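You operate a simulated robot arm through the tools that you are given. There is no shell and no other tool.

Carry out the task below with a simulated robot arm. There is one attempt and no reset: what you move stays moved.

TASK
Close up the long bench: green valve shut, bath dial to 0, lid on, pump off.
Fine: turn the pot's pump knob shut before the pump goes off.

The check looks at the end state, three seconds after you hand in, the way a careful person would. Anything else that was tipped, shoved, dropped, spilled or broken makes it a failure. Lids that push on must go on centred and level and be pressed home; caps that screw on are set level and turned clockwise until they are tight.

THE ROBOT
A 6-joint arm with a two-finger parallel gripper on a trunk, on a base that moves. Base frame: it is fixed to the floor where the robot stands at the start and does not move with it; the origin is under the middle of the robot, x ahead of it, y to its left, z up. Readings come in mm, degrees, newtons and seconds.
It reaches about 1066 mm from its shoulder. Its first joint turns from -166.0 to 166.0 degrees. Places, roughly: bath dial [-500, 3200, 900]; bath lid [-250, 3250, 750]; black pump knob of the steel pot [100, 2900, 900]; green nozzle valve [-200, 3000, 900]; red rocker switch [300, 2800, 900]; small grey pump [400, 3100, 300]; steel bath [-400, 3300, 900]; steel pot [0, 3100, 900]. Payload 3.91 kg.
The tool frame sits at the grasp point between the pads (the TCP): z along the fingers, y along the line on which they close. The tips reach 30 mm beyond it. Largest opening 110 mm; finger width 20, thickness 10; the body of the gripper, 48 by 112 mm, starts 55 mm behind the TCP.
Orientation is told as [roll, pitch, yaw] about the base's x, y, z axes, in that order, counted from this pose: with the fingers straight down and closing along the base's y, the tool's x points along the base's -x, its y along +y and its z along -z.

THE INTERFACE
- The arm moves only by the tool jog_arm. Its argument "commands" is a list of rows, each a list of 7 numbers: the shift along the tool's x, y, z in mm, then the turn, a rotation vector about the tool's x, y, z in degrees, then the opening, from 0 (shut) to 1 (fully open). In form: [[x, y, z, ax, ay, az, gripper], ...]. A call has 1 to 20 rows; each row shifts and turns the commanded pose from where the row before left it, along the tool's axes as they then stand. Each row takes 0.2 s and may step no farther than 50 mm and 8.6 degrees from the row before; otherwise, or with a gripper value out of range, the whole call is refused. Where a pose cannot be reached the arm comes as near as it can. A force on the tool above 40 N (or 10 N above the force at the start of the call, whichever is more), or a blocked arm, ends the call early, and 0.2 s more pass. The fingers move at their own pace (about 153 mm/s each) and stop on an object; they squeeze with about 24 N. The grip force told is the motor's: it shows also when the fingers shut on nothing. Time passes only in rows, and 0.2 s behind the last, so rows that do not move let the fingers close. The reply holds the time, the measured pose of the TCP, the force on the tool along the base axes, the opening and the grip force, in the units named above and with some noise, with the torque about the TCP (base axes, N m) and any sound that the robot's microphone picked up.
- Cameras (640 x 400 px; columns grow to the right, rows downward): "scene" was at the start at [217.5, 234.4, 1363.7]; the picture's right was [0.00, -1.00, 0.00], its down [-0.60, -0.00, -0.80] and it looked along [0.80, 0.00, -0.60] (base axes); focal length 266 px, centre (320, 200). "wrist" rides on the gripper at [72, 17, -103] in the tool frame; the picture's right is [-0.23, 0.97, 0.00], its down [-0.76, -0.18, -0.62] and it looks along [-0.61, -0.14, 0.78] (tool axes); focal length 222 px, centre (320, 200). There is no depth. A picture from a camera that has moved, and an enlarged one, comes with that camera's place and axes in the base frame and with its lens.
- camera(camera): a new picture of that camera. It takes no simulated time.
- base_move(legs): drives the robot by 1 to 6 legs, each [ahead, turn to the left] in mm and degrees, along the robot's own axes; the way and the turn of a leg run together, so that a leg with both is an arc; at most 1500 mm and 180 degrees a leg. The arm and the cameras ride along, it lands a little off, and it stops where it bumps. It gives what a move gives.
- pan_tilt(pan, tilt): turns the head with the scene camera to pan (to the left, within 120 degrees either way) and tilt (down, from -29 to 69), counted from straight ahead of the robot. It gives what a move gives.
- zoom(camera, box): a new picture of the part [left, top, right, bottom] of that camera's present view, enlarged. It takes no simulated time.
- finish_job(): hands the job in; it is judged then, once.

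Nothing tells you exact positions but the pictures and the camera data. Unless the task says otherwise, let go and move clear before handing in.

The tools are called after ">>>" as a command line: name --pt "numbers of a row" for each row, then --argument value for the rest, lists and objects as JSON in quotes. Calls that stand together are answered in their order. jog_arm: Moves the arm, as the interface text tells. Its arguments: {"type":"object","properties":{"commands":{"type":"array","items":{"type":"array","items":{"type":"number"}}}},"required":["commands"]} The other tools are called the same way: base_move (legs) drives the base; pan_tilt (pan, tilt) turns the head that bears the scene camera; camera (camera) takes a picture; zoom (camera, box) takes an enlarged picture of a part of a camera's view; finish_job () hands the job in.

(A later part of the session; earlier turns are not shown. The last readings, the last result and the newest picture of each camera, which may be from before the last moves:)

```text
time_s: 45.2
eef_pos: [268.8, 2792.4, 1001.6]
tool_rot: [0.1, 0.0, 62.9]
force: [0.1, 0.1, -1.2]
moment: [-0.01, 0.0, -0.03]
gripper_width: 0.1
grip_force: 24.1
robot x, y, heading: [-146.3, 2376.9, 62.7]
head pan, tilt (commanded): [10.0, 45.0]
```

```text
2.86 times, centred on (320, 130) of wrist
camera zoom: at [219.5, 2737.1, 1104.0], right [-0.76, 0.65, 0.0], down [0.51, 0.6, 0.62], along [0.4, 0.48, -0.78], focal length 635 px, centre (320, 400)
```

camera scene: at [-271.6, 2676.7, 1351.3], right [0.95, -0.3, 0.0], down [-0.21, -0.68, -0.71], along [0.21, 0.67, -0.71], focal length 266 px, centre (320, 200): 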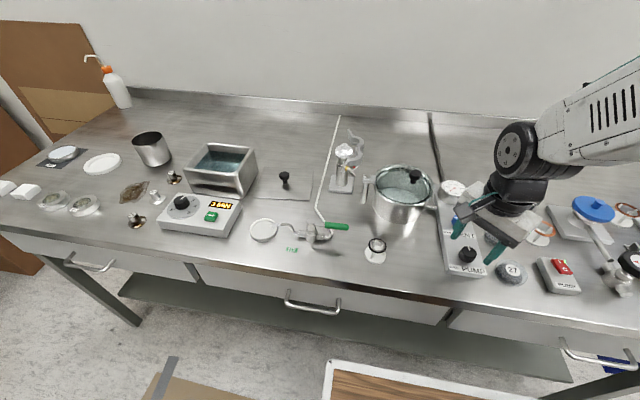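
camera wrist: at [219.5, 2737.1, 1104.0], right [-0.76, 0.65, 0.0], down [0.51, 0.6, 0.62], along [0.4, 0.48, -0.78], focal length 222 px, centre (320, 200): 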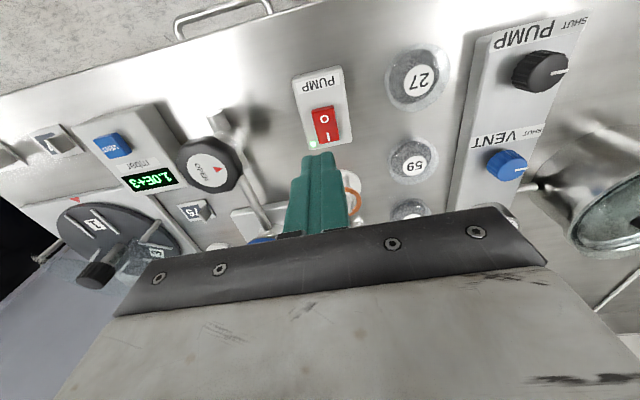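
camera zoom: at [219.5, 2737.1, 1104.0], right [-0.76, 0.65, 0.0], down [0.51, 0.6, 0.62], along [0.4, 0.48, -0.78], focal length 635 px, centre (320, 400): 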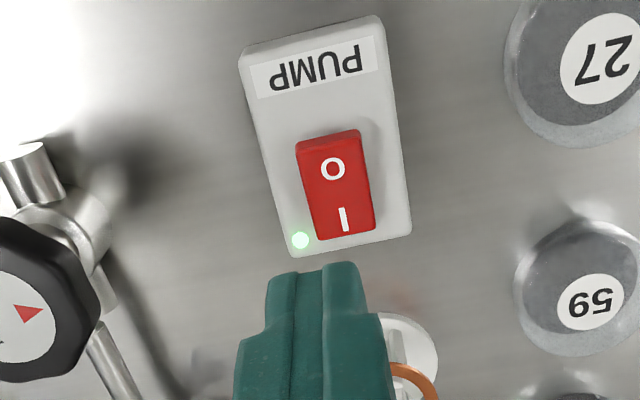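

The rocker centre is ≈(268, 2802), O end ≈(259, 2786), raised about 890. I'll shift the closed fingertips over the outer half of O and lower to just above it.

>>> jog_arm --pt "5.2 5.9 0 0 0 0 0" --pt "0 0 25 0 0 0 0" --pt "0 0 25 0 0 0 0" --pt "0 0 17 0 0 0 0" --pt "0 0 0 0 0 0 0"

>>> zoom --camera "scene" --box '[510, 200, 640, 310]'

>>> zoom --camera "wrist" --box '[240, 60, 400, 200]'

```text
time_s: 46.4
eef_pos: [260.5, 2792.0, 935.3]
tool_rot: [0.0, 0.0, 62.8]
force: [-0.5, -0.3, -0.9]
moment: [0.0, -0.02, -0.02]
gripper_width: 0.0
grip_force: 23.9
robot x, y, heading: [-144.9, 2374.7, 62.3]
head pan, tilt (commanded): [10.0, 45.0]
```

```text
3.64 times, centred on (575, 255) of scene
camera zoom: at [-271.3, 2676.5, 1351.3], right [0.95, -0.3, 0.0], down [-0.21, -0.68, -0.71], along [0.21, 0.67, -0.71], focal length 965 px, centre (-607, 0)
```

zoom: 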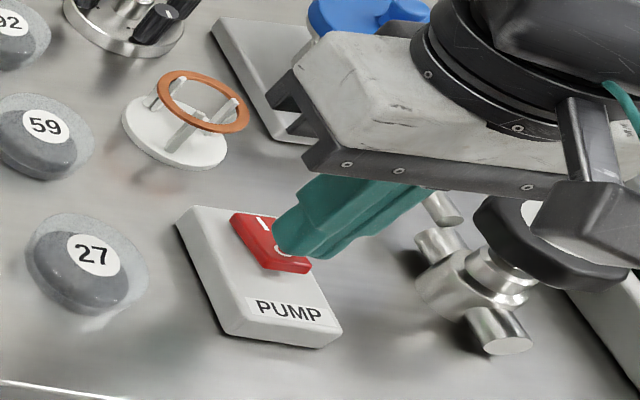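

```text
2.86 times, centred on (320, 130) of wrist
camera zoom: at [210.9, 2734.8, 1036.9], right [-0.76, 0.65, 0.0], down [0.51, 0.6, 0.62], along [0.4, 0.48, -0.78], focal length 635 px, centre (320, 400)
```

zoom: 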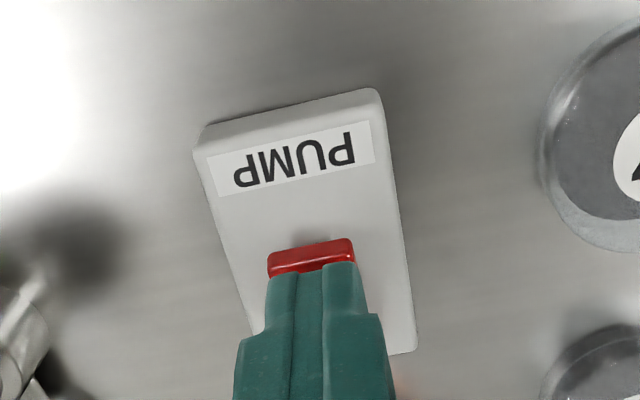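

Fingertips are about 7 mm inside the O edge; I'll shift 3 mm toward me and press down in small steps.

>>> jog_arm --pt "3 0 0 0 0 0 0" --pt "0 0 5 0 0 0 0" --pt "0 0 3 0 0 0 0" --pt "0 0 2 0 0 0 0" --pt "0 0 2 0 0 0 0" --pt "0 0 2 0 0 0 0" --pt "0 0 0 0 0 0 0"

>>> zoom --camera "scene" --box '[510, 200, 640, 310]'

```text
time_s: 48.2
eef_pos: [258.2, 2787.0, 921.4]
tool_rot: [-0.1, -0.1, 62.9]
force: [-7.6, -5.8, 18.4]
moment: [0.0, 0.19, -0.15]
gripper_width: 0.2
grip_force: 23.8
robot x, y, heading: [-145.9, 2375.8, 62.8]
head pan, tilt (commanded): [10.0, 45.0]
stopped in row 7: the force on the tool passed its limit at 41 N (the readings are from after the stop); the commanded pose is now the measured one
```

```text
3.64 times, centred on (575, 255) of scene
camera zoom: at [-272.0, 2675.9, 1351.4], right [0.95, -0.3, 0.0], down [-0.21, -0.67, -0.71], along [0.21, 0.68, -0.71], focal length 965 px, centre (-607, 0)
```

zoom: 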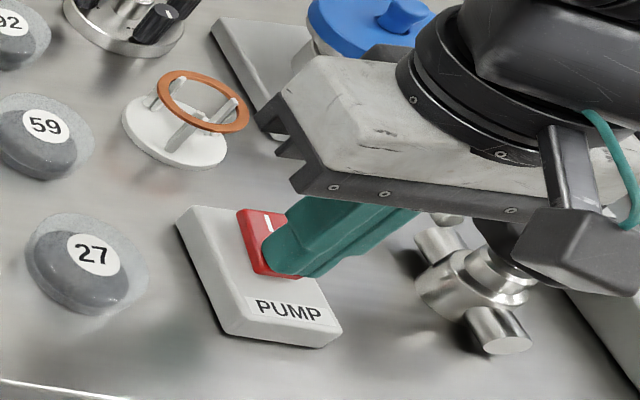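

I reached 41 N and the rocker seems to have tipped. I'll lift off and look at the rocker and its light.

>>> jog_arm --pt "0 0 -15 0 0 0 0" --pt "0 0 -30 0 0 0 0" --pt "0 0 -30 0 0 0 0" --pt "0 0 0 0 0 0 0"

>>> zoom --camera "scene" --box '[510, 200, 640, 310]'

>>> zoom --camera "wrist" --box '[240, 60, 400, 200]'

```text
time_s: 49.2
eef_pos: [258.5, 2786.7, 997.5]
tool_rot: [0.0, -0.1, 62.8]
force: [-0.6, -0.6, 1.0]
moment: [0.01, 0.01, 0.01]
gripper_width: 0.1
grip_force: 24.0
robot x, y, heading: [-146.1, 2376.0, 62.7]
head pan, tilt (commanded): [10.0, 45.0]
```

```text
3.64 times, centred on (575, 255) of scene
camera zoom: at [-271.3, 2676.5, 1351.3], right [0.95, -0.3, 0.0], down [-0.21, -0.68, -0.71], along [0.21, 0.67, -0.71], focal length 965 px, centre (-607, 0)
```

zoom: 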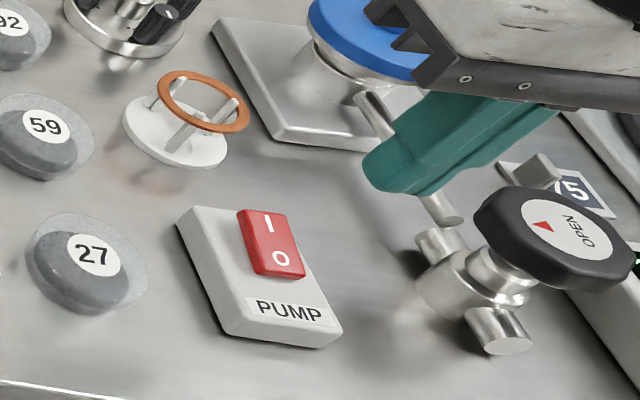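

```text
2.86 times, centred on (320, 130) of wrist
camera zoom: at [210.0, 2731.2, 1099.8], right [-0.76, 0.65, 0.0], down [0.5, 0.6, 0.62], along [0.4, 0.48, -0.78], focal length 635 px, centre (320, 400)
```

zoom: 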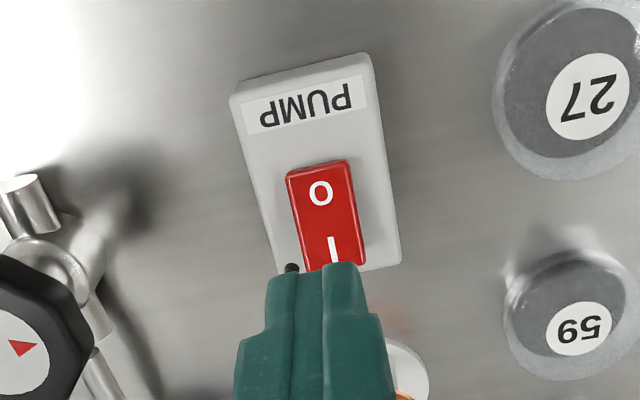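

The rocker is now on O and its light is out, so the pump is off after the knob was shut. Next is the green valve: I'll lift, move over the handle (≈(-124, 3010)) and turn the gripper so the fingers straddle it.

>>> jog_arm --pt "0 0 -40 0 0 0 0.3" --pt "0 0 -30 0 0 0 0.3" --pt "-2.4 44.2 0 0 0 0 0.3" --pt "-2.4 44.2 0 0 0 0 0.3" --pt "-2.4 44.2 0 0 0 0 0.3" --pt "-2.4 44.2 0 0 0 0 0.3" --pt "-2.4 44.2 0 0 0 0 0.3" --pt "-2.4 44.2 0 0 0 0 0.3" --pt "-2.4 44.2 0 0 0 0 0.3" --pt "-2.4 44.2 0 0 0 0 0.3" --pt "-2.4 44.2 0 0 0 0 0.3" --pt "-2.4 44.2 0 0 0 0 0.3" --pt "0 0 0 0 0 0 0.3"

>>> camera --camera "wrist"

>>> camera --camera "scene"

```text
time_s: 52.0
eef_pos: [-123.5, 3009.5, 1067.2]
tool_rot: [0.0, -0.1, 62.9]
force: [-0.1, 0.1, 0.1]
moment: [-0.02, 0.05, -0.02]
gripper_width: 32.9
grip_force: 0.2
robot x, y, heading: [-148.0, 2380.5, 62.6]
head pan, tilt (commanded): [10.0, 45.0]
```

```text
taken
camera wrist: at [-172.9, 2954.4, 1168.4], right [-0.76, 0.65, 0.0], down [0.5, 0.6, 0.63], along [0.4, 0.48, -0.78], focal length 222 px, centre (320, 200)
```

wrist: 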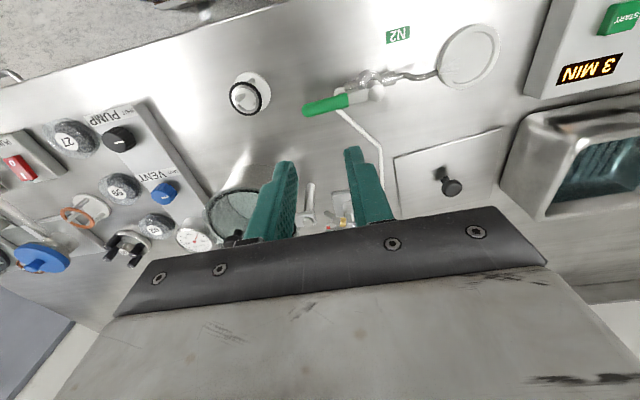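

```text
taken
camera scene: at [-271.4, 2676.5, 1351.3], right [0.95, -0.3, 0.0], down [-0.21, -0.68, -0.71], along [0.21, 0.67, -0.71], focal length 266 px, centre (320, 200)
```

scene: 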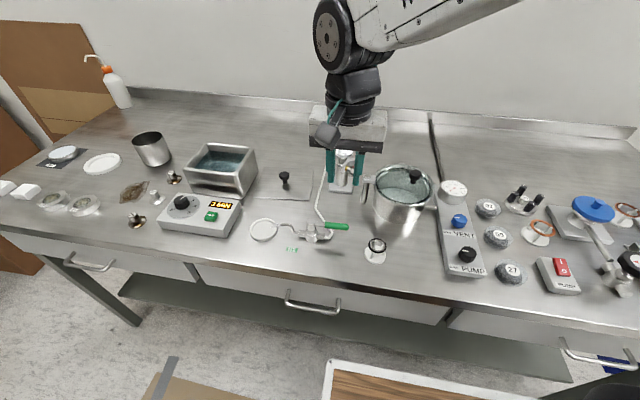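

Good clearance. I'll zoom on the valve, the lid and bath from here.

>>> zoom --camera "wrist" --box '[290, 10, 510, 150]'

>>> zoom --camera "wrist" --box '[380, 90, 640, 240]'

>>> zoom --camera "scene" --box '[250, 200, 370, 270]'

```text
2.86 times, centred on (400, 80) of wrist
camera zoom: at [-172.9, 2954.4, 1168.4], right [-0.76, 0.65, 0.0], down [0.5, 0.6, 0.63], along [0.4, 0.48, -0.78], focal length 635 px, centre (91, 543)
```

zoom: 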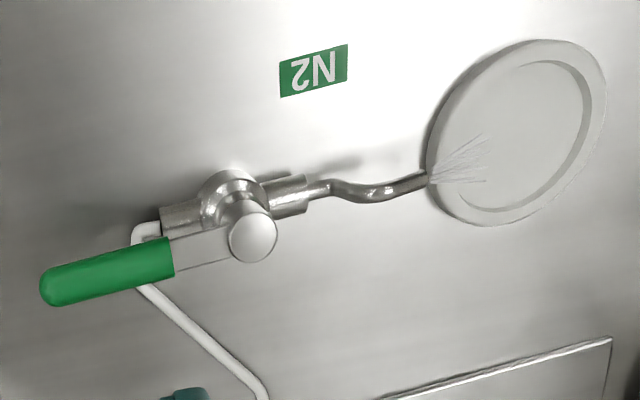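

```text
2.46 times, centred on (510, 165) of wrist
camera zoom: at [-172.9, 2954.4, 1168.4], right [-0.76, 0.65, 0.0], down [0.5, 0.6, 0.63], along [0.4, 0.48, -0.78], focal length 547 px, centre (-148, 286)
```

zoom: 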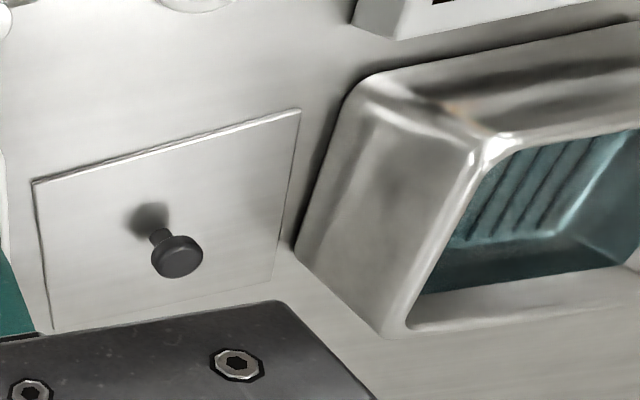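

```text
5.33 times, centred on (310, 235) of scene
camera zoom: at [-271.4, 2676.5, 1351.3], right [0.95, -0.3, 0.0], down [-0.21, -0.68, -0.71], along [0.21, 0.67, -0.71], focal length 1416 px, centre (373, 13)
```

zoom: 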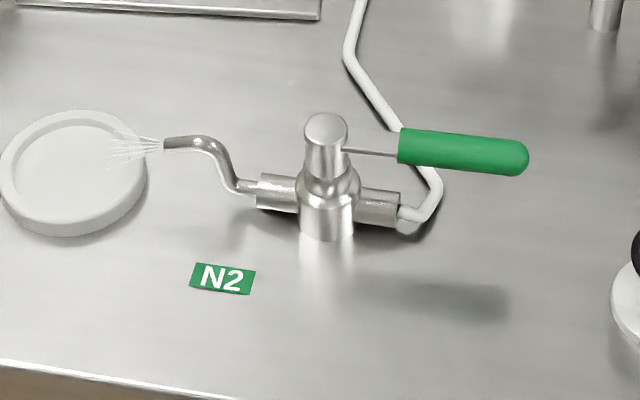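

The valve stem is ≈(-180, 3039) and the green grip runs from 30 to 80 mm from it toward the right, along the pipe (open, gas visible at the nozzle). I'll turn the gripper to straddle the handle and lower part way.

>>> jog_arm --pt "0 0 0 0 0 -8.3 0.3" --pt "0 0 0 0 0 -8.3 0.3" --pt "0 0 0 0 0 -8.3 0.3" --pt "0 0 0 0 0 -8.3 0.3" --pt "0 0 0 0 0 -8.3 0.3" --pt "0 0 0 0 0 -8.3 0.3" --pt "0 0 0 0 0 -8.3 0.3" --pt "0 0 0 0 0 -8.3 0.3" --pt "0 0 0 0 0 -8.3 0.3" --pt "0 0 0 0 0 -8.3 0.3" --pt "0 0 0 0 0 -8.3 0.3" --pt "0 0 0 0 0 0 0.3"

>>> camera --camera "wrist"

```text
time_s: 54.6
eef_pos: [-123.1, 3009.6, 1066.5]
tool_rot: [-0.1, 0.1, 154.3]
force: [1.3, 0.2, -0.2]
moment: [0.03, -0.01, 0.0]
gripper_width: 33.3
grip_force: 0.0
robot x, y, heading: [-149.0, 2376.9, 63.0]
head pan, tilt (commanded): [10.0, 45.0]
```

```text
taken
camera wrist: at [-66.7, 2964.3, 1168.9], right [-0.63, -0.78, 0.0], down [-0.61, 0.49, 0.62], along [-0.48, 0.39, -0.78], focal length 222 px, centre (320, 200)
```

wrist: 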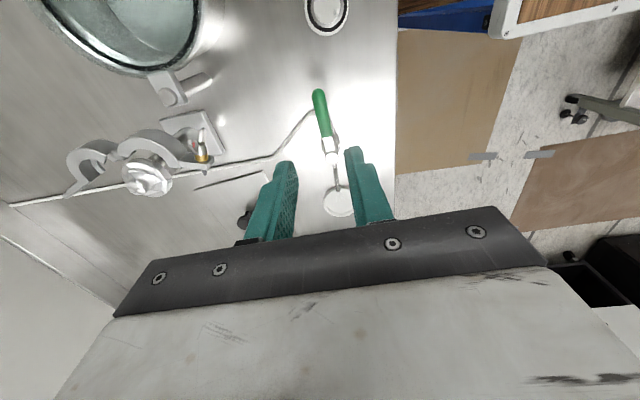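

The handle lies centred between the fingers. I'll lower around it with the fingers 33 mm apart.

>>> jog_arm --pt "-1.5 0 40 0 0 0 0.3" --pt "0 0 40 0 0 0 0.3" --pt "0 0 35 0 0 0 0.3" --pt "0 0 0 0 0 0 0.3"

>>> zoom --camera "scene" --box '[250, 170, 410, 270]'

>>> camera --camera "wrist"

```text
time_s: 55.6
eef_pos: [-123.4, 3010.9, 950.4]
tool_rot: [-0.1, 0.0, 154.2]
force: [0.0, 0.2, 0.5]
moment: [-0.03, -0.02, 0.02]
gripper_width: 32.8
grip_force: 0.1
robot x, y, heading: [-148.3, 2380.1, 62.6]
head pan, tilt (commanded): [10.0, 45.0]
```

```text
4.00 times, centred on (330, 220) of scene
camera zoom: at [-271.5, 2676.5, 1351.3], right [0.95, -0.3, 0.0], down [-0.21, -0.68, -0.71], along [0.21, 0.67, -0.71], focal length 1062 px, centre (280, 120)
```

zoom: 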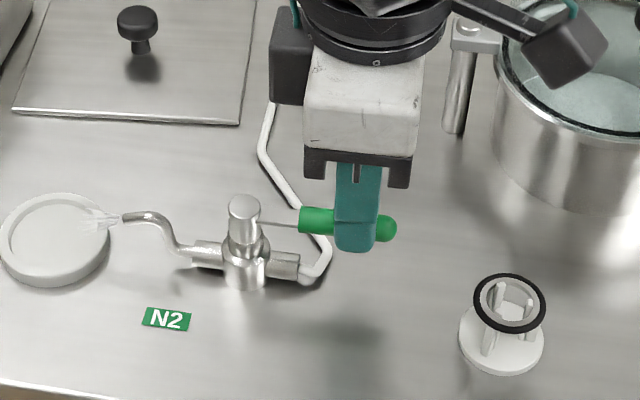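

```text
taken
camera wrist: at [-67.5, 2965.1, 1053.6], right [-0.63, -0.78, 0.0], down [-0.61, 0.49, 0.62], along [-0.48, 0.39, -0.78], focal length 222 px, centre (320, 200)
```

wrist: 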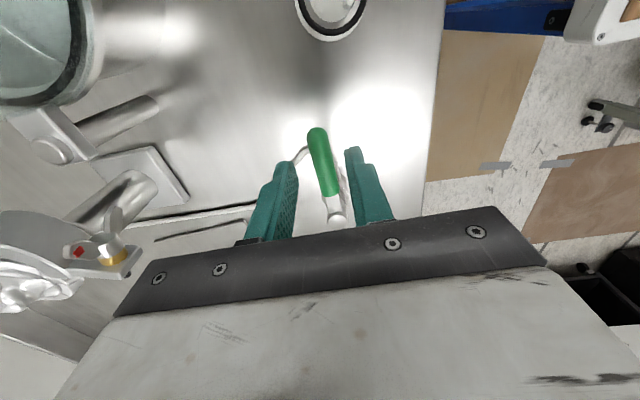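

The handle is between the fingers with room on each side. I'll lower another 26 mm and narrow the fingers gently around it.

>>> jog_arm --pt "0 0 13 0 0 0 0.3" --pt "0 0 13 0 0 0 0.3" --pt "0 0 0 0 0 0 0.18" --pt "0 0 0 0 0 0 0.18"

>>> zoom --camera "scene" --box '[250, 170, 410, 270]'

>>> zoom --camera "wrist" --box '[240, 90, 400, 230]'

```text
time_s: 56.6
eef_pos: [-124.0, 3012.0, 925.8]
tool_rot: [-0.1, 0.1, 154.2]
force: [-0.8, -0.8, -0.3]
moment: [0.0, 0.06, 0.03]
gripper_width: 19.9
grip_force: 0.0
robot x, y, heading: [-146.6, 2377.7, 62.6]
head pan, tilt (commanded): [10.0, 45.0]
```

```text
4.00 times, centred on (330, 220) of scene
camera zoom: at [-271.5, 2676.5, 1351.3], right [0.95, -0.3, 0.0], down [-0.21, -0.68, -0.71], along [0.21, 0.67, -0.71], focal length 1062 px, centre (280, 120)
```

zoom: 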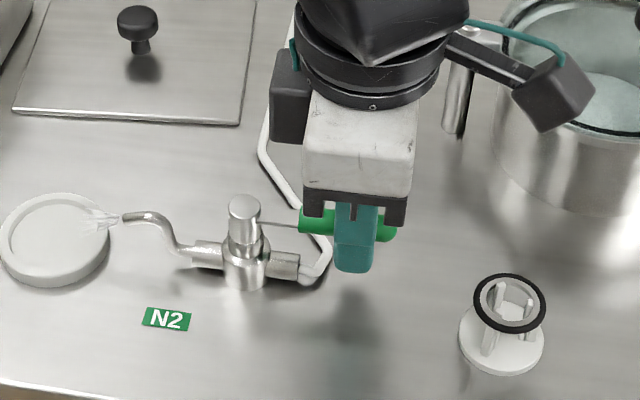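

```text
2.86 times, centred on (320, 160) of wrist
camera zoom: at [-67.5, 2965.1, 1027.6], right [-0.63, -0.78, 0.0], down [-0.61, 0.49, 0.62], along [-0.48, 0.39, -0.78], focal length 635 px, centre (320, 314)
```

zoom: 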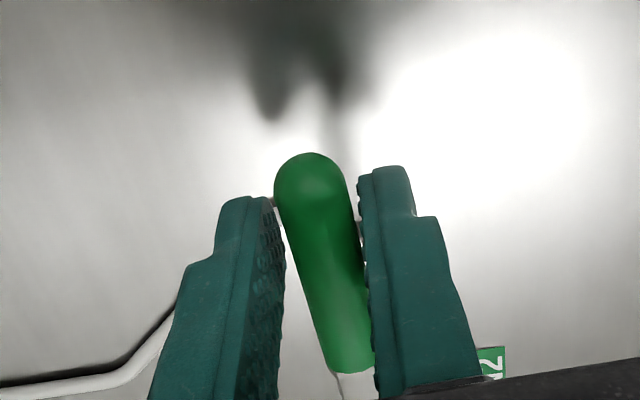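

The handle is caged. I'll swing clockwise (handle toward me) along an arc around the stem, first about 30°, and check that it moves.

>>> jog_arm --pt "0 2 0 0 0 0 0.18" --pt "-0.34 6.48 0 0 0 6 0.18" --pt "-0.34 6.48 0 0 0 6 0.18" --pt "-0.34 6.48 0 0 0 6 0.18" --pt "-0.34 6.48 0 0 0 6 0.18" --pt "-0.34 6.48 0 0 0 6 0.18" --pt "0 0 0 0 0 0 0.18"

>>> zoom --camera "scene" --box '[250, 170, 410, 270]'

>>> zoom --camera "wrist" --box '[240, 90, 400, 230]'

```text
time_s: 57.5
eef_pos: [-132.4, 3001.9, 926.7]
tool_rot: [-0.6, -0.5, 139.1]
force: [13.2, 26.9, -9.0]
moment: [0.43, 0.29, 0.39]
gripper_width: 34.1
grip_force: 14.0
robot x, y, heading: [-143.7, 2371.5, 62.6]
head pan, tilt (commanded): [10.0, 45.0]
stopped in row 4: the force on the tool passed its limit at 44 N (the readings are from after the stop); the commanded pose is now the measured one
```

```text
4.00 times, centred on (330, 220) of scene
camera zoom: at [-270.4, 2678.4, 1351.1], right [0.95, -0.3, 0.0], down [-0.21, -0.68, -0.71], along [0.21, 0.67, -0.71], focal length 1062 px, centre (280, 120)
```

zoom: 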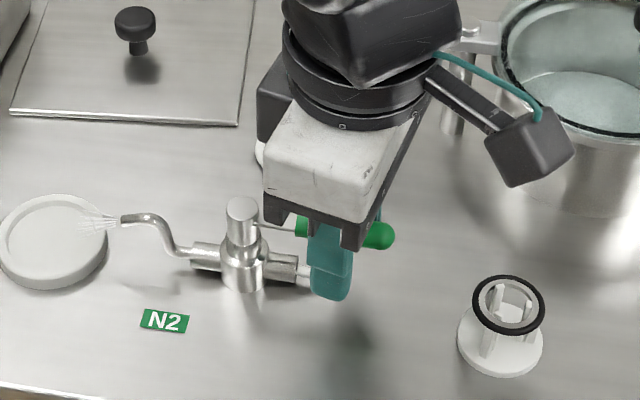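

```text
2.86 times, centred on (320, 160) of wrist
camera zoom: at [-89.7, 2941.1, 1027.9], right [-0.81, -0.59, -0.01], down [-0.46, 0.62, 0.63], along [-0.37, 0.52, -0.77], focal length 635 px, centre (320, 314)
```

zoom: 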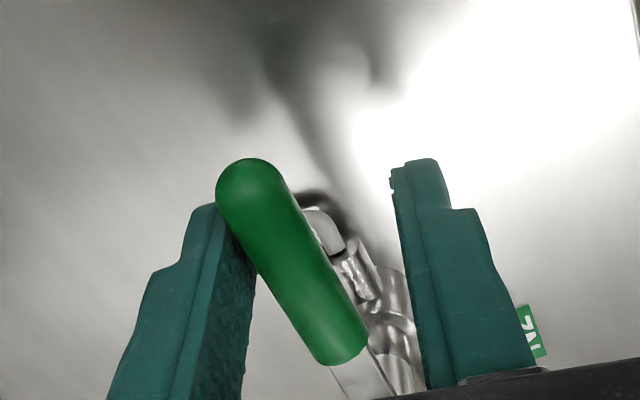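

The handle resists clockwise: it's against its stop that way, so shutting must be counter-clockwise (handle toward the wall). I'll back off at once to relieve the force.

>>> jog_arm --pt "0 -3 0 0 0 0 0.3" --pt "-0.3 -4.5 0 0 0 -5 0.3" --pt "-0.3 -4.5 0 0 0 -5 0.3" --pt "-0.3 -3 0 0 0 -5 0.3" --pt "0 0 0 0 0 0 0.3"

>>> zoom --camera "scene" --box '[250, 170, 410, 270]'

>>> zoom --camera "wrist" --box '[240, 90, 400, 230]'

```text
time_s: 58.7
eef_pos: [-125.4, 3011.3, 926.5]
tool_rot: [-0.6, -0.2, 154.2]
force: [-0.2, -0.2, -0.5]
moment: [0.02, 0.0, -0.03]
gripper_width: 33.1
grip_force: 0.0
robot x, y, heading: [-151.0, 2376.3, 62.8]
head pan, tilt (commanded): [10.0, 45.0]
```

```text
4.00 times, centred on (330, 220) of scene
camera zoom: at [-271.2, 2676.9, 1351.3], right [0.95, -0.3, 0.0], down [-0.21, -0.68, -0.71], along [0.21, 0.67, -0.71], focal length 1062 px, centre (280, 120)
```

zoom: 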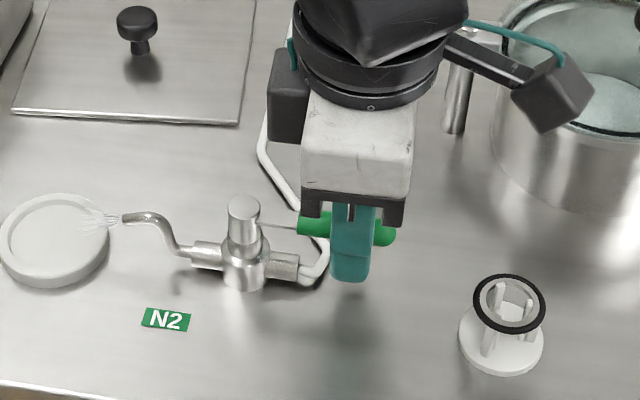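

```text
2.86 times, centred on (320, 160) of wrist
camera zoom: at [-68.5, 2964.2, 1028.7], right [-0.63, -0.78, -0.01], down [-0.61, 0.49, 0.63], along [-0.48, 0.4, -0.78], focal length 635 px, centre (320, 314)
```

zoom: 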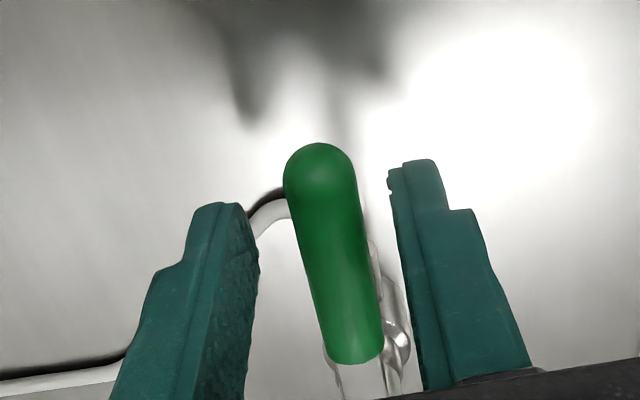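

Force relieved and the valve is unchanged. To turn it the other way within the wrist's range, I'll lift, turn the gripper half a turn, and re-cage the handle.

>>> jog_arm --pt "0 0 -40 -0.3 0.1 0 0.3" --pt "0 0 -40 -0.3 0.1 0 0.3" --pt "0 0 -20 0 0 8.57 0.3" --pt "0 0 0 0 0 8.57 0.3" --pt "0 0 0 0 0 8.57 0.3" --pt "0 0 0 0 0 8.57 0.3" --pt "0 0 0 0 0 8.57 0.3" --pt "0 0 0 0 0 8.57 0.3" --pt "0 0 0 0 0 8.57 0.3" --pt "0 0 0 0 0 8.57 0.3" --pt "0 0 0 0 0 8.57 0.3" --pt "0 0 0 0 0 8.57 0.3" --pt "0 0 0 0 0 8.57 0.3" --pt "0 0 0 0 0 8.57 0.3" --pt "0 0 0 0 0 8.57 0.3" --pt "0 0 0 0 0 8.57 0.3" --pt "0 0 0 0 0 8.57 0.3" --pt "0 0 0 0 0 8.57 0.3" --pt "0 0 0 0 0 8.57 0.3" --pt "0 0 0 0 0 8.57 0.3"

>>> jog_arm --pt "0 0 0 0 0 8.57 0.3" --pt "0 0 0 0 0 8.57 0.3" --pt "0 0 0 0 0 8.57 0.3" --pt "0 0 0 0 0 0 0.3"

>>> camera --camera "wrist"

>>> zoom --camera "scene" --box '[250, 130, 450, 270]'

```text
time_s: 62.9
eef_pos: [-124.3, 3010.6, 1025.7]
tool_rot: [0.1, 0.0, -0.3]
force: [-0.3, 0.2, -0.7]
moment: [0.0, 0.0, -0.01]
gripper_width: 32.9
grip_force: 0.0
robot x, y, heading: [-144.5, 2374.2, 62.7]
head pan, tilt (commanded): [10.0, 45.0]
```

```text
time_s: 63.9
eef_pos: [-125.4, 3010.6, 1025.8]
tool_rot: [-0.1, 0.1, -25.9]
force: [-0.4, -0.1, -0.4]
moment: [-0.03, 0.01, -0.01]
gripper_width: 33.1
grip_force: 0.0
robot x, y, heading: [-142.4, 2374.9, 62.8]
head pan, tilt (commanded): [10.0, 45.0]
```

```text
taken
camera wrist: at [-183.8, 3058.4, 1129.0], right [0.63, 0.78, 0.0], down [0.61, -0.49, 0.62], along [0.48, -0.39, -0.78], focal length 222 px, centre (320, 200)
```

wrist: 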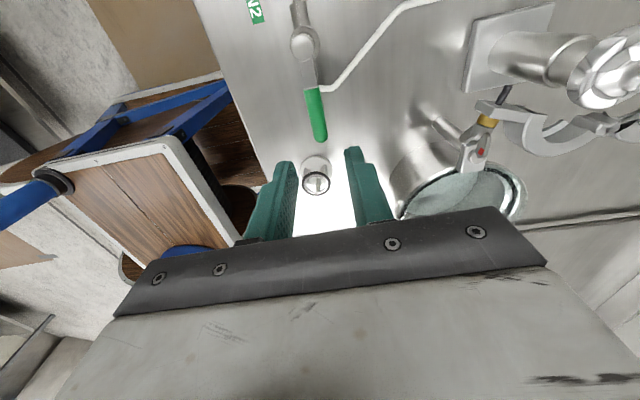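

```text
2.86 times, centred on (350, 200) of scene
camera zoom: at [-271.2, 2676.9, 1351.3], right [0.95, -0.3, 0.0], down [-0.21, -0.68, -0.71], along [0.21, 0.67, -0.71], focal length 758 px, centre (234, 200)
```

zoom: 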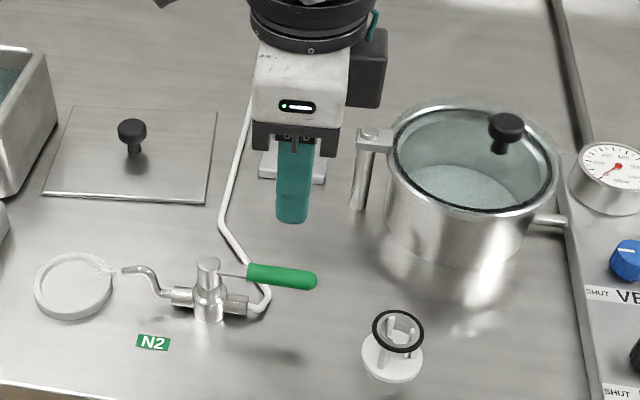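

The gripper is reversed over the handle. I'll zoom to check alignment before lowering.

>>> zoom --camera "wrist" --box '[240, 60, 400, 200]'

```text
2.86 times, centred on (320, 130) of wrist
camera zoom: at [-183.8, 3058.4, 1129.0], right [0.63, 0.78, 0.0], down [0.61, -0.49, 0.62], along [0.48, -0.39, -0.78], focal length 635 px, centre (320, 400)
```

zoom: 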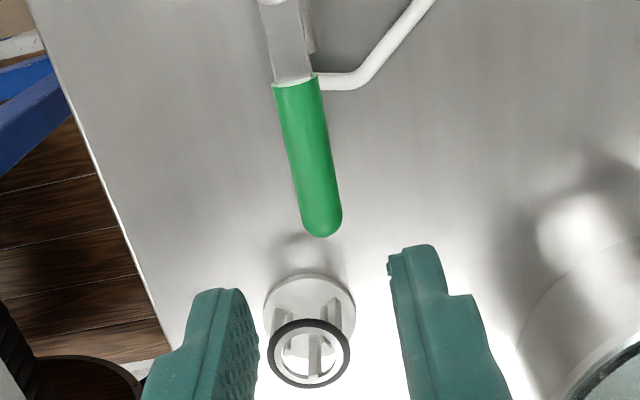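

Alignment is within 2 mm. I'll lower around the handle and narrow the fingers.

>>> jog_arm --pt "0 -1.5 40 0 0 0 0.3" --pt "0 0 40 0 0 0 0.3" --pt "0 0 20 0 0 0 0.3" --pt "0 0 0 0 0 0 0.2" --pt "0 0 0 0 0 0 0.2"

>>> zoom --camera "wrist" --box '[240, 60, 400, 200]'

>>> zoom --camera "scene" --box '[250, 170, 410, 270]'

```text
time_s: 65.1
eef_pos: [-126.7, 3009.1, 925.8]
tool_rot: [0.0, -0.1, -25.8]
force: [0.6, 0.1, 0.6]
moment: [0.06, -0.01, 0.03]
gripper_width: 22.1
grip_force: 0.0
robot x, y, heading: [-148.3, 2378.6, 62.6]
head pan, tilt (commanded): [10.0, 45.0]
```

```text
2.86 times, centred on (320, 130) of wrist
camera zoom: at [-185.1, 3056.2, 1028.5], right [0.63, 0.78, 0.0], down [0.61, -0.49, 0.62], along [0.48, -0.39, -0.78], focal length 635 px, centre (320, 400)
```

zoom: 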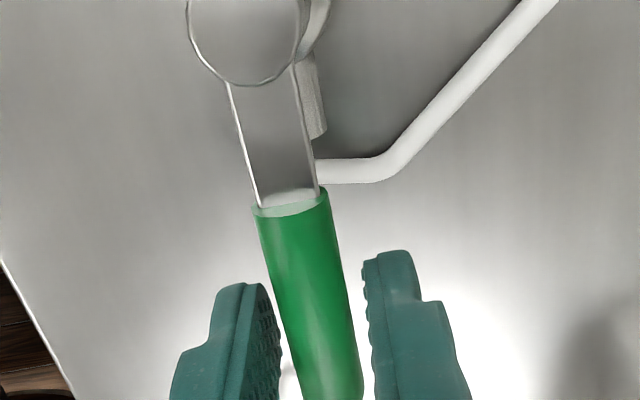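

```text
4.00 times, centred on (330, 220) of scene
camera zoom: at [-271.2, 2676.9, 1351.3], right [0.95, -0.3, 0.0], down [-0.21, -0.68, -0.71], along [0.21, 0.67, -0.71], focal length 1062 px, centre (280, 120)
```

zoom: 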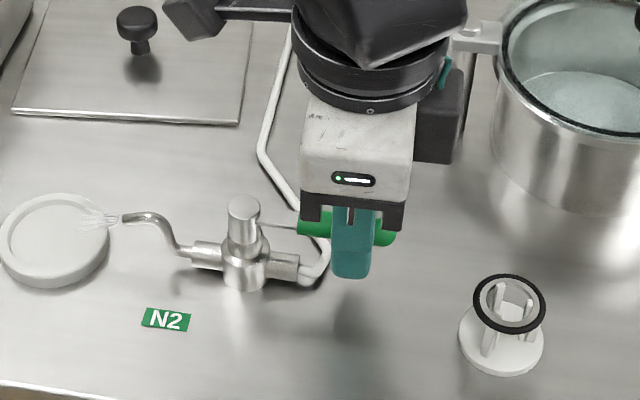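

The handle is caged. Now I swing counter-clockwise (handle toward the wall), a first ~24° to check that it moves freely.

>>> jog_arm --pt "0 1.5 0 0 0 0 0.2" --pt "0.34 6.42 0 0 0 -6 0.2" --pt "0.34 6.42 0 0 0 -6 0.2" --pt "0.34 6.42 0 0 0 -6 0.2" --pt "0.34 6.42 0 0 0 -6 0.2" --pt "0 0 0 0 0 0 0.2"

>>> zoom --camera "scene" --box '[250, 150, 410, 260]'

>>> zoom --camera "wrist" --box '[240, 60, 400, 200]'

```text
time_s: 66.5
eef_pos: [-119.6, 3035.3, 926.5]
tool_rot: [-0.1, 0.1, -1.8]
force: [-0.3, -1.6, 0.4]
moment: [0.02, -0.01, 0.03]
gripper_width: 22.3
grip_force: 0.2
robot x, y, heading: [-144.7, 2376.2, 62.5]
head pan, tilt (commanded): [10.0, 45.0]
```

```text
3.64 times, centred on (330, 205) of scene
camera zoom: at [-271.2, 2676.9, 1351.3], right [0.95, -0.3, 0.0], down [-0.21, -0.68, -0.71], along [0.21, 0.67, -0.71], focal length 965 px, centre (284, 182)
```

zoom: 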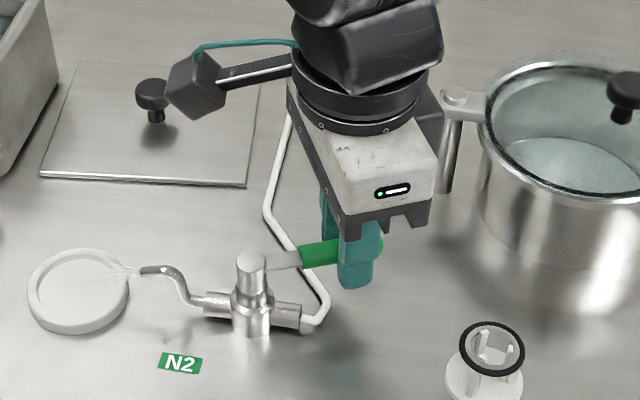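

```text
2.86 times, centred on (320, 130) of wrist
camera zoom: at [-192.1, 3055.4, 1028.9], right [0.26, 0.97, 0.0], down [0.76, -0.2, 0.62], along [0.6, -0.16, -0.78], focal length 635 px, centre (320, 400)
```

zoom: 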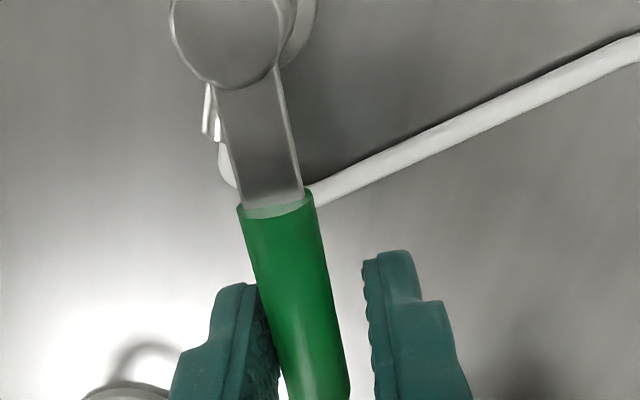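

It swings freely with almost no force. I'll continue the arc in two stages.

>>> jog_arm --pt "0.34 6.42 0 0 0 -6 0.2" --pt "0.34 6.42 0 0 0 -6 0.2" --pt "0.34 6.42 0 0 0 -6 0.2" --pt "0.34 6.42 0 0 0 -6 0.2" --pt "0.34 6.42 0 0 0 -6 0.2" --pt "0.34 6.42 0 0 0 -6 0.2" --pt "0 0 0 0 0 0 0.2"

>>> zoom --camera "scene" --box '[250, 150, 410, 260]'

>>> zoom --camera "wrist" --box '[240, 60, 400, 200]'

```text
time_s: 68.1
eef_pos: [-129.4, 3070.7, 924.6]
tool_rot: [0.0, 0.1, 34.3]
force: [0.2, -0.1, -0.1]
moment: [-0.03, 0.02, 0.01]
gripper_width: 22.0
grip_force: 0.0
robot x, y, heading: [-149.5, 2379.9, 62.9]
head pan, tilt (commanded): [10.0, 45.0]
```

```text
3.64 times, centred on (330, 205) of scene
camera zoom: at [-271.2, 2676.9, 1351.3], right [0.95, -0.3, 0.0], down [-0.21, -0.68, -0.71], along [0.21, 0.67, -0.71], focal length 965 px, centre (284, 182)
```

zoom: 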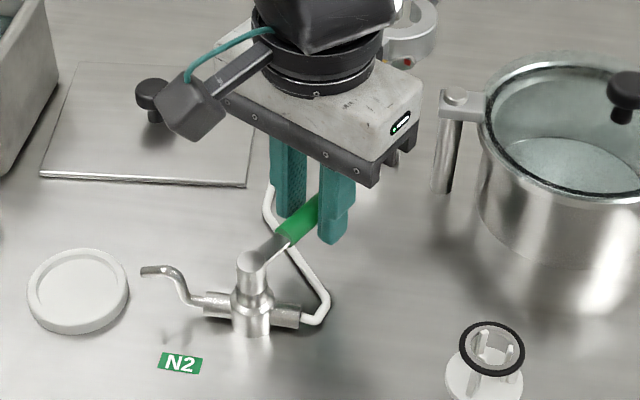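

```text
2.86 times, centred on (320, 130) of wrist
camera zoom: at [-199.9, 3046.0, 1028.3], right [-0.36, 0.93, 0.0], down [0.73, 0.28, 0.62], along [0.58, 0.22, -0.78], focal length 635 px, centre (320, 400)
```

zoom: 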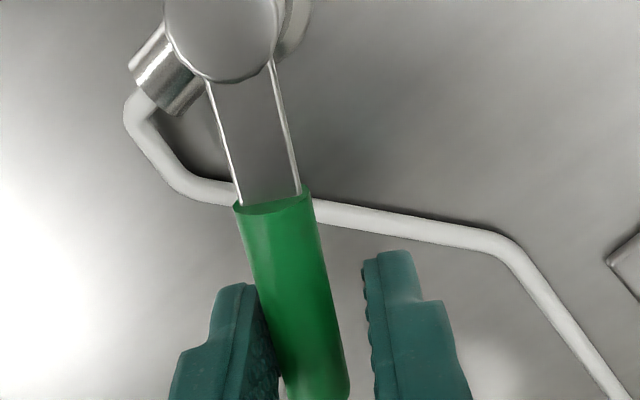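

The gas jet has already vanished; I'll continue to the full quarter turn until I feel the stop.

>>> jog_arm --pt "0.34 6.42 0 0 0 -6 0.2" --pt "0.34 6.42 0 0 0 -6 0.2" --pt "0.34 6.42 0 0 0 -6 0.2" --pt "0.34 6.42 0 0 0 -6 0.2" --pt "0.2 5.35 0 0 0 -5 0.2" --pt "0 0 0 0 0 0 0.2"

>>> zoom --camera "scene" --box '[250, 150, 410, 260]'

>>> zoom --camera "wrist" --box '[240, 60, 400, 200]'

```text
time_s: 69.5
eef_pos: [-152.8, 3093.4, 926.2]
tool_rot: [0.0, 0.1, 63.3]
force: [0.4, 0.6, 0.8]
moment: [-0.03, -0.01, -0.03]
gripper_width: 22.0
grip_force: 0.0
robot x, y, heading: [-146.3, 2377.1, 62.6]
head pan, tilt (commanded): [10.0, 45.0]
```

```text
3.64 times, centred on (330, 205) of scene
camera zoom: at [-271.2, 2676.9, 1351.3], right [0.95, -0.3, 0.0], down [-0.21, -0.68, -0.71], along [0.21, 0.67, -0.71], focal length 965 px, centre (284, 182)
```

zoom: 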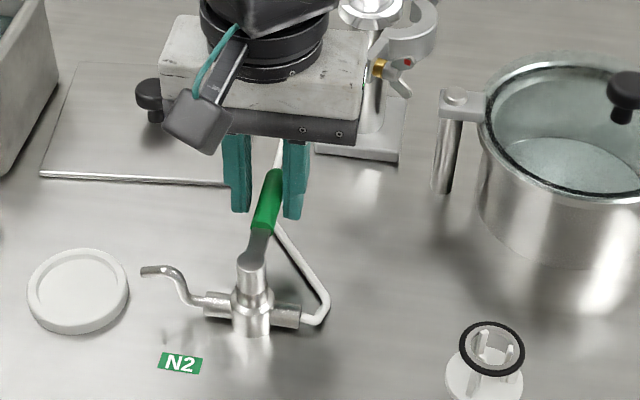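

```text
2.86 times, centred on (320, 130) of wrist
camera zoom: at [-201.3, 3036.1, 1028.9], right [-0.77, 0.64, 0.0], down [0.5, 0.6, 0.62], along [0.4, 0.48, -0.78], focal length 635 px, centre (320, 400)
```

zoom: 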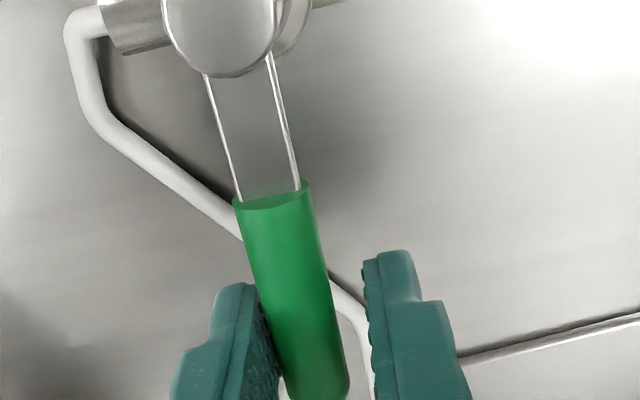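

The handle is nearly square to the pipe. I'll nudge a few more degrees to meet the closed stop.

>>> jog_arm --pt "0.04 2.2 0 0 0 -2 0.2" --pt "0.04 2.2 0 0 0 -2 0.2" --pt "0 1 0 0 0 0 0.2" --pt "0 0 0 0 0 0 0.2"

>>> zoom --camera "wrist" --box '[240, 60, 400, 200]'

```text
time_s: 70.5
eef_pos: [-157.0, 3093.5, 926.0]
tool_rot: [0.1, 0.1, 67.2]
force: [8.5, -11.1, -2.9]
moment: [-0.2, -0.07, -0.2]
gripper_width: 28.4
grip_force: 6.0
robot x, y, heading: [-147.4, 2379.3, 62.6]
head pan, tilt (commanded): [10.0, 45.0]
```

```text
2.86 times, centred on (320, 130) of wrist
camera zoom: at [-201.4, 3034.8, 1028.9], right [-0.81, 0.59, 0.0], down [0.46, 0.63, 0.62], along [0.37, 0.5, -0.78], focal length 635 px, centre (320, 400)
```

zoom: 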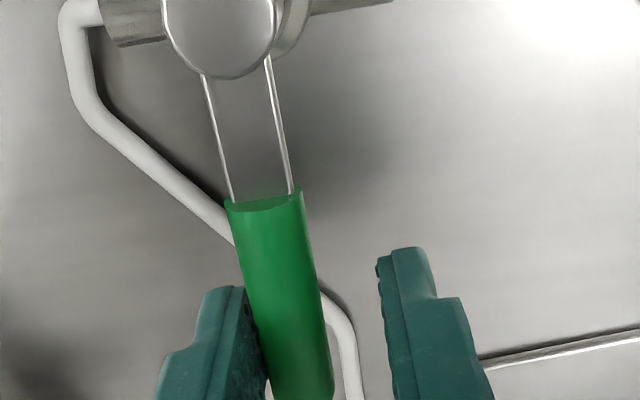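

The stop is reached (14 N and the handle no longer follows) – the valve is shut. I'll back off, open and lift straight up.

>>> jog_arm --pt "0 -3.5 0 0 0 0 0.3" --pt "0 0 0 0 0 0 0.3" --pt "0 0 -30 0 0 0 0.3" --pt "0 0 -40 0 0 0 0.3" --pt "0 0 -45 0 0 0 0.3" --pt "0 0 -30 0 0 0 0.3" --pt "0 0 0 0 0 0 0.3"

>>> camera --camera "scene"

>>> camera --camera "wrist"

```text
time_s: 72.1
eef_pos: [-153.2, 3094.2, 1072.1]
tool_rot: [-0.1, 0.1, 67.3]
force: [0.4, 0.0, 0.7]
moment: [-0.01, -0.01, 0.01]
gripper_width: 33.2
grip_force: 0.0
robot x, y, heading: [-144.3, 2379.5, 62.5]
head pan, tilt (commanded): [10.0, 45.0]
```

```text
taken
camera scene: at [-271.2, 2676.9, 1351.3], right [0.95, -0.3, 0.0], down [-0.21, -0.68, -0.71], along [0.21, 0.67, -0.71], focal length 266 px, centre (320, 200)
```

scene: 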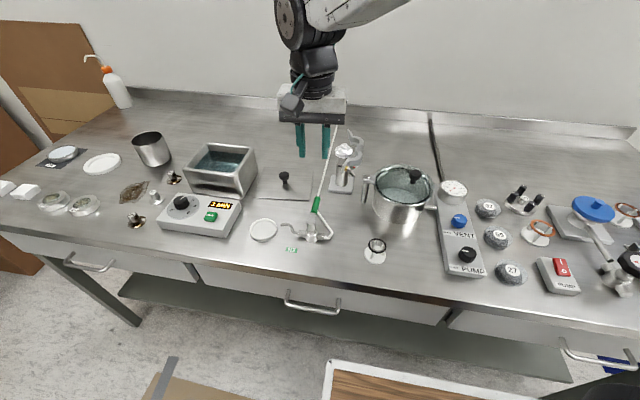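

```text
taken
camera wrist: at [-198.5, 3034.5, 1174.7], right [-0.81, 0.59, 0.0], down [0.46, 0.63, 0.62], along [0.37, 0.5, -0.78], focal length 222 px, centre (320, 200)
```

wrist: 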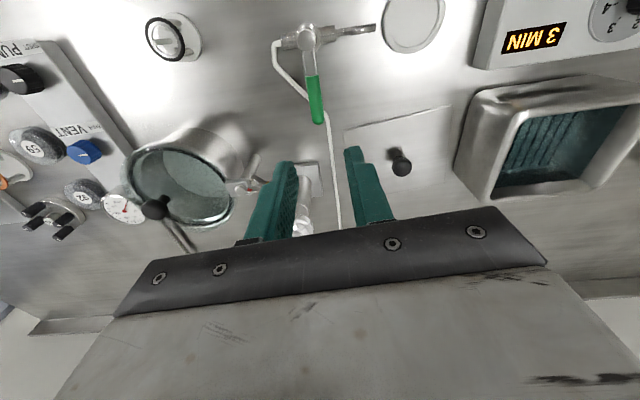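

The valve is shut with no jet, and nothing else moved. Next the bath dial: I'll move the gripper over it at about (-440, 3185), staying high.

>>> jog_arm --pt "0 0 0 0 0 4.5 0.5" --pt "7.2 42.4 0 0 0 0 0.5" --pt "7.2 42.4 0 0 0 0 0.5" --pt "7.2 42.4 0 0 0 0 0.5" --pt "7.2 42.4 0 0 0 0 0.5" --pt "7.2 42.4 0 0 0 0 0.5" --pt "7.2 42.4 0 0 0 0 0.5" --pt "7.2 42.4 0 0 0 0 0.5" --pt "0 0 0 0 0 0 0.5"

>>> camera --camera "wrist"

>>> camera --camera "scene"

```text
time_s: 74.1
eef_pos: [-439.8, 3185.3, 1071.6]
tool_rot: [0.0, 0.2, 62.8]
force: [0.6, 0.7, -0.1]
moment: [0.02, -0.02, 0.03]
gripper_width: 55.1
grip_force: 0.1
robot x, y, heading: [-146.6, 2376.8, 62.6]
head pan, tilt (commanded): [10.0, 45.0]
```

```text
taken
camera wrist: at [-489.8, 3129.0, 1174.1], right [-0.76, 0.65, 0.0], down [0.51, 0.6, 0.62], along [0.4, 0.47, -0.78], focal length 222 px, centre (320, 200)
```

wrist: 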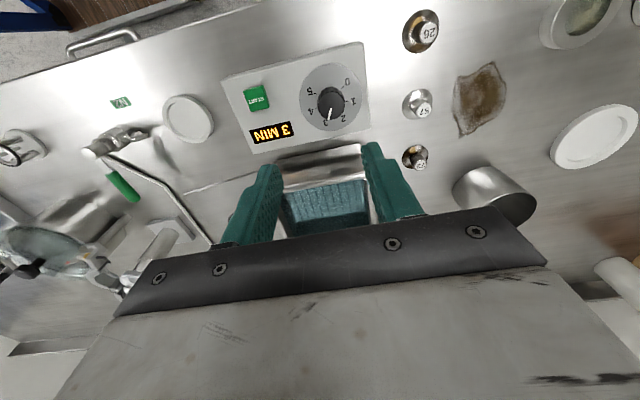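

```text
taken
camera scene: at [-271.3, 2676.9, 1351.3], right [0.95, -0.3, 0.0], down [-0.21, -0.68, -0.71], along [0.21, 0.67, -0.71], focal length 266 px, centre (320, 200)
```

scene: 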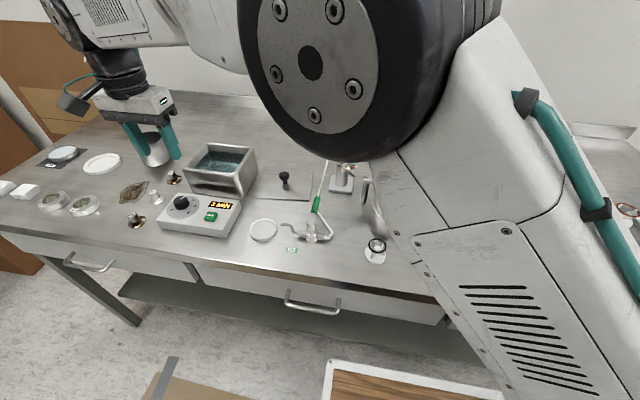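

Reachable from here. I'll zoom in on the dial and bath from the wrist camera.

>>> zoom --camera "wrist" --box '[210, 30, 390, 160]'

>>> zoom --camera "scene" --box '[120, 120, 280, 240]'

```text
3.08 times, centred on (300, 95) of wrist
camera zoom: at [-489.8, 3129.0, 1174.1], right [-0.76, 0.65, 0.0], down [0.51, 0.6, 0.62], along [0.4, 0.47, -0.78], focal length 684 px, centre (382, 523)
```

zoom: 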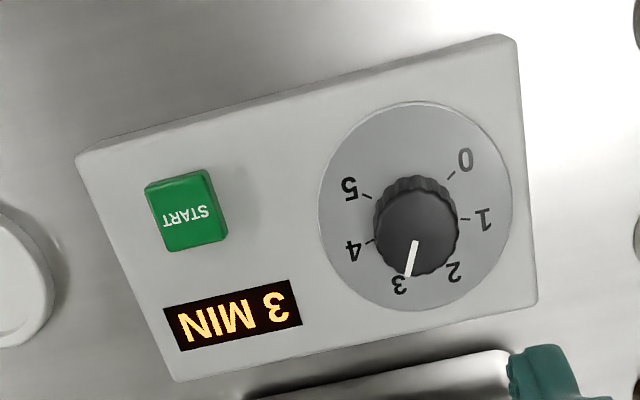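

```text
3.33 times, centred on (200, 180) of scene
camera zoom: at [-271.3, 2676.9, 1351.3], right [0.95, -0.3, 0.0], down [-0.21, -0.68, -0.71], along [0.21, 0.67, -0.71], focal length 885 px, centre (720, 267)
```

zoom: 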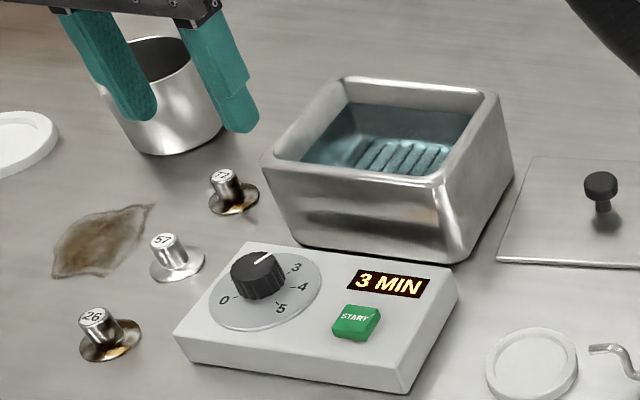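

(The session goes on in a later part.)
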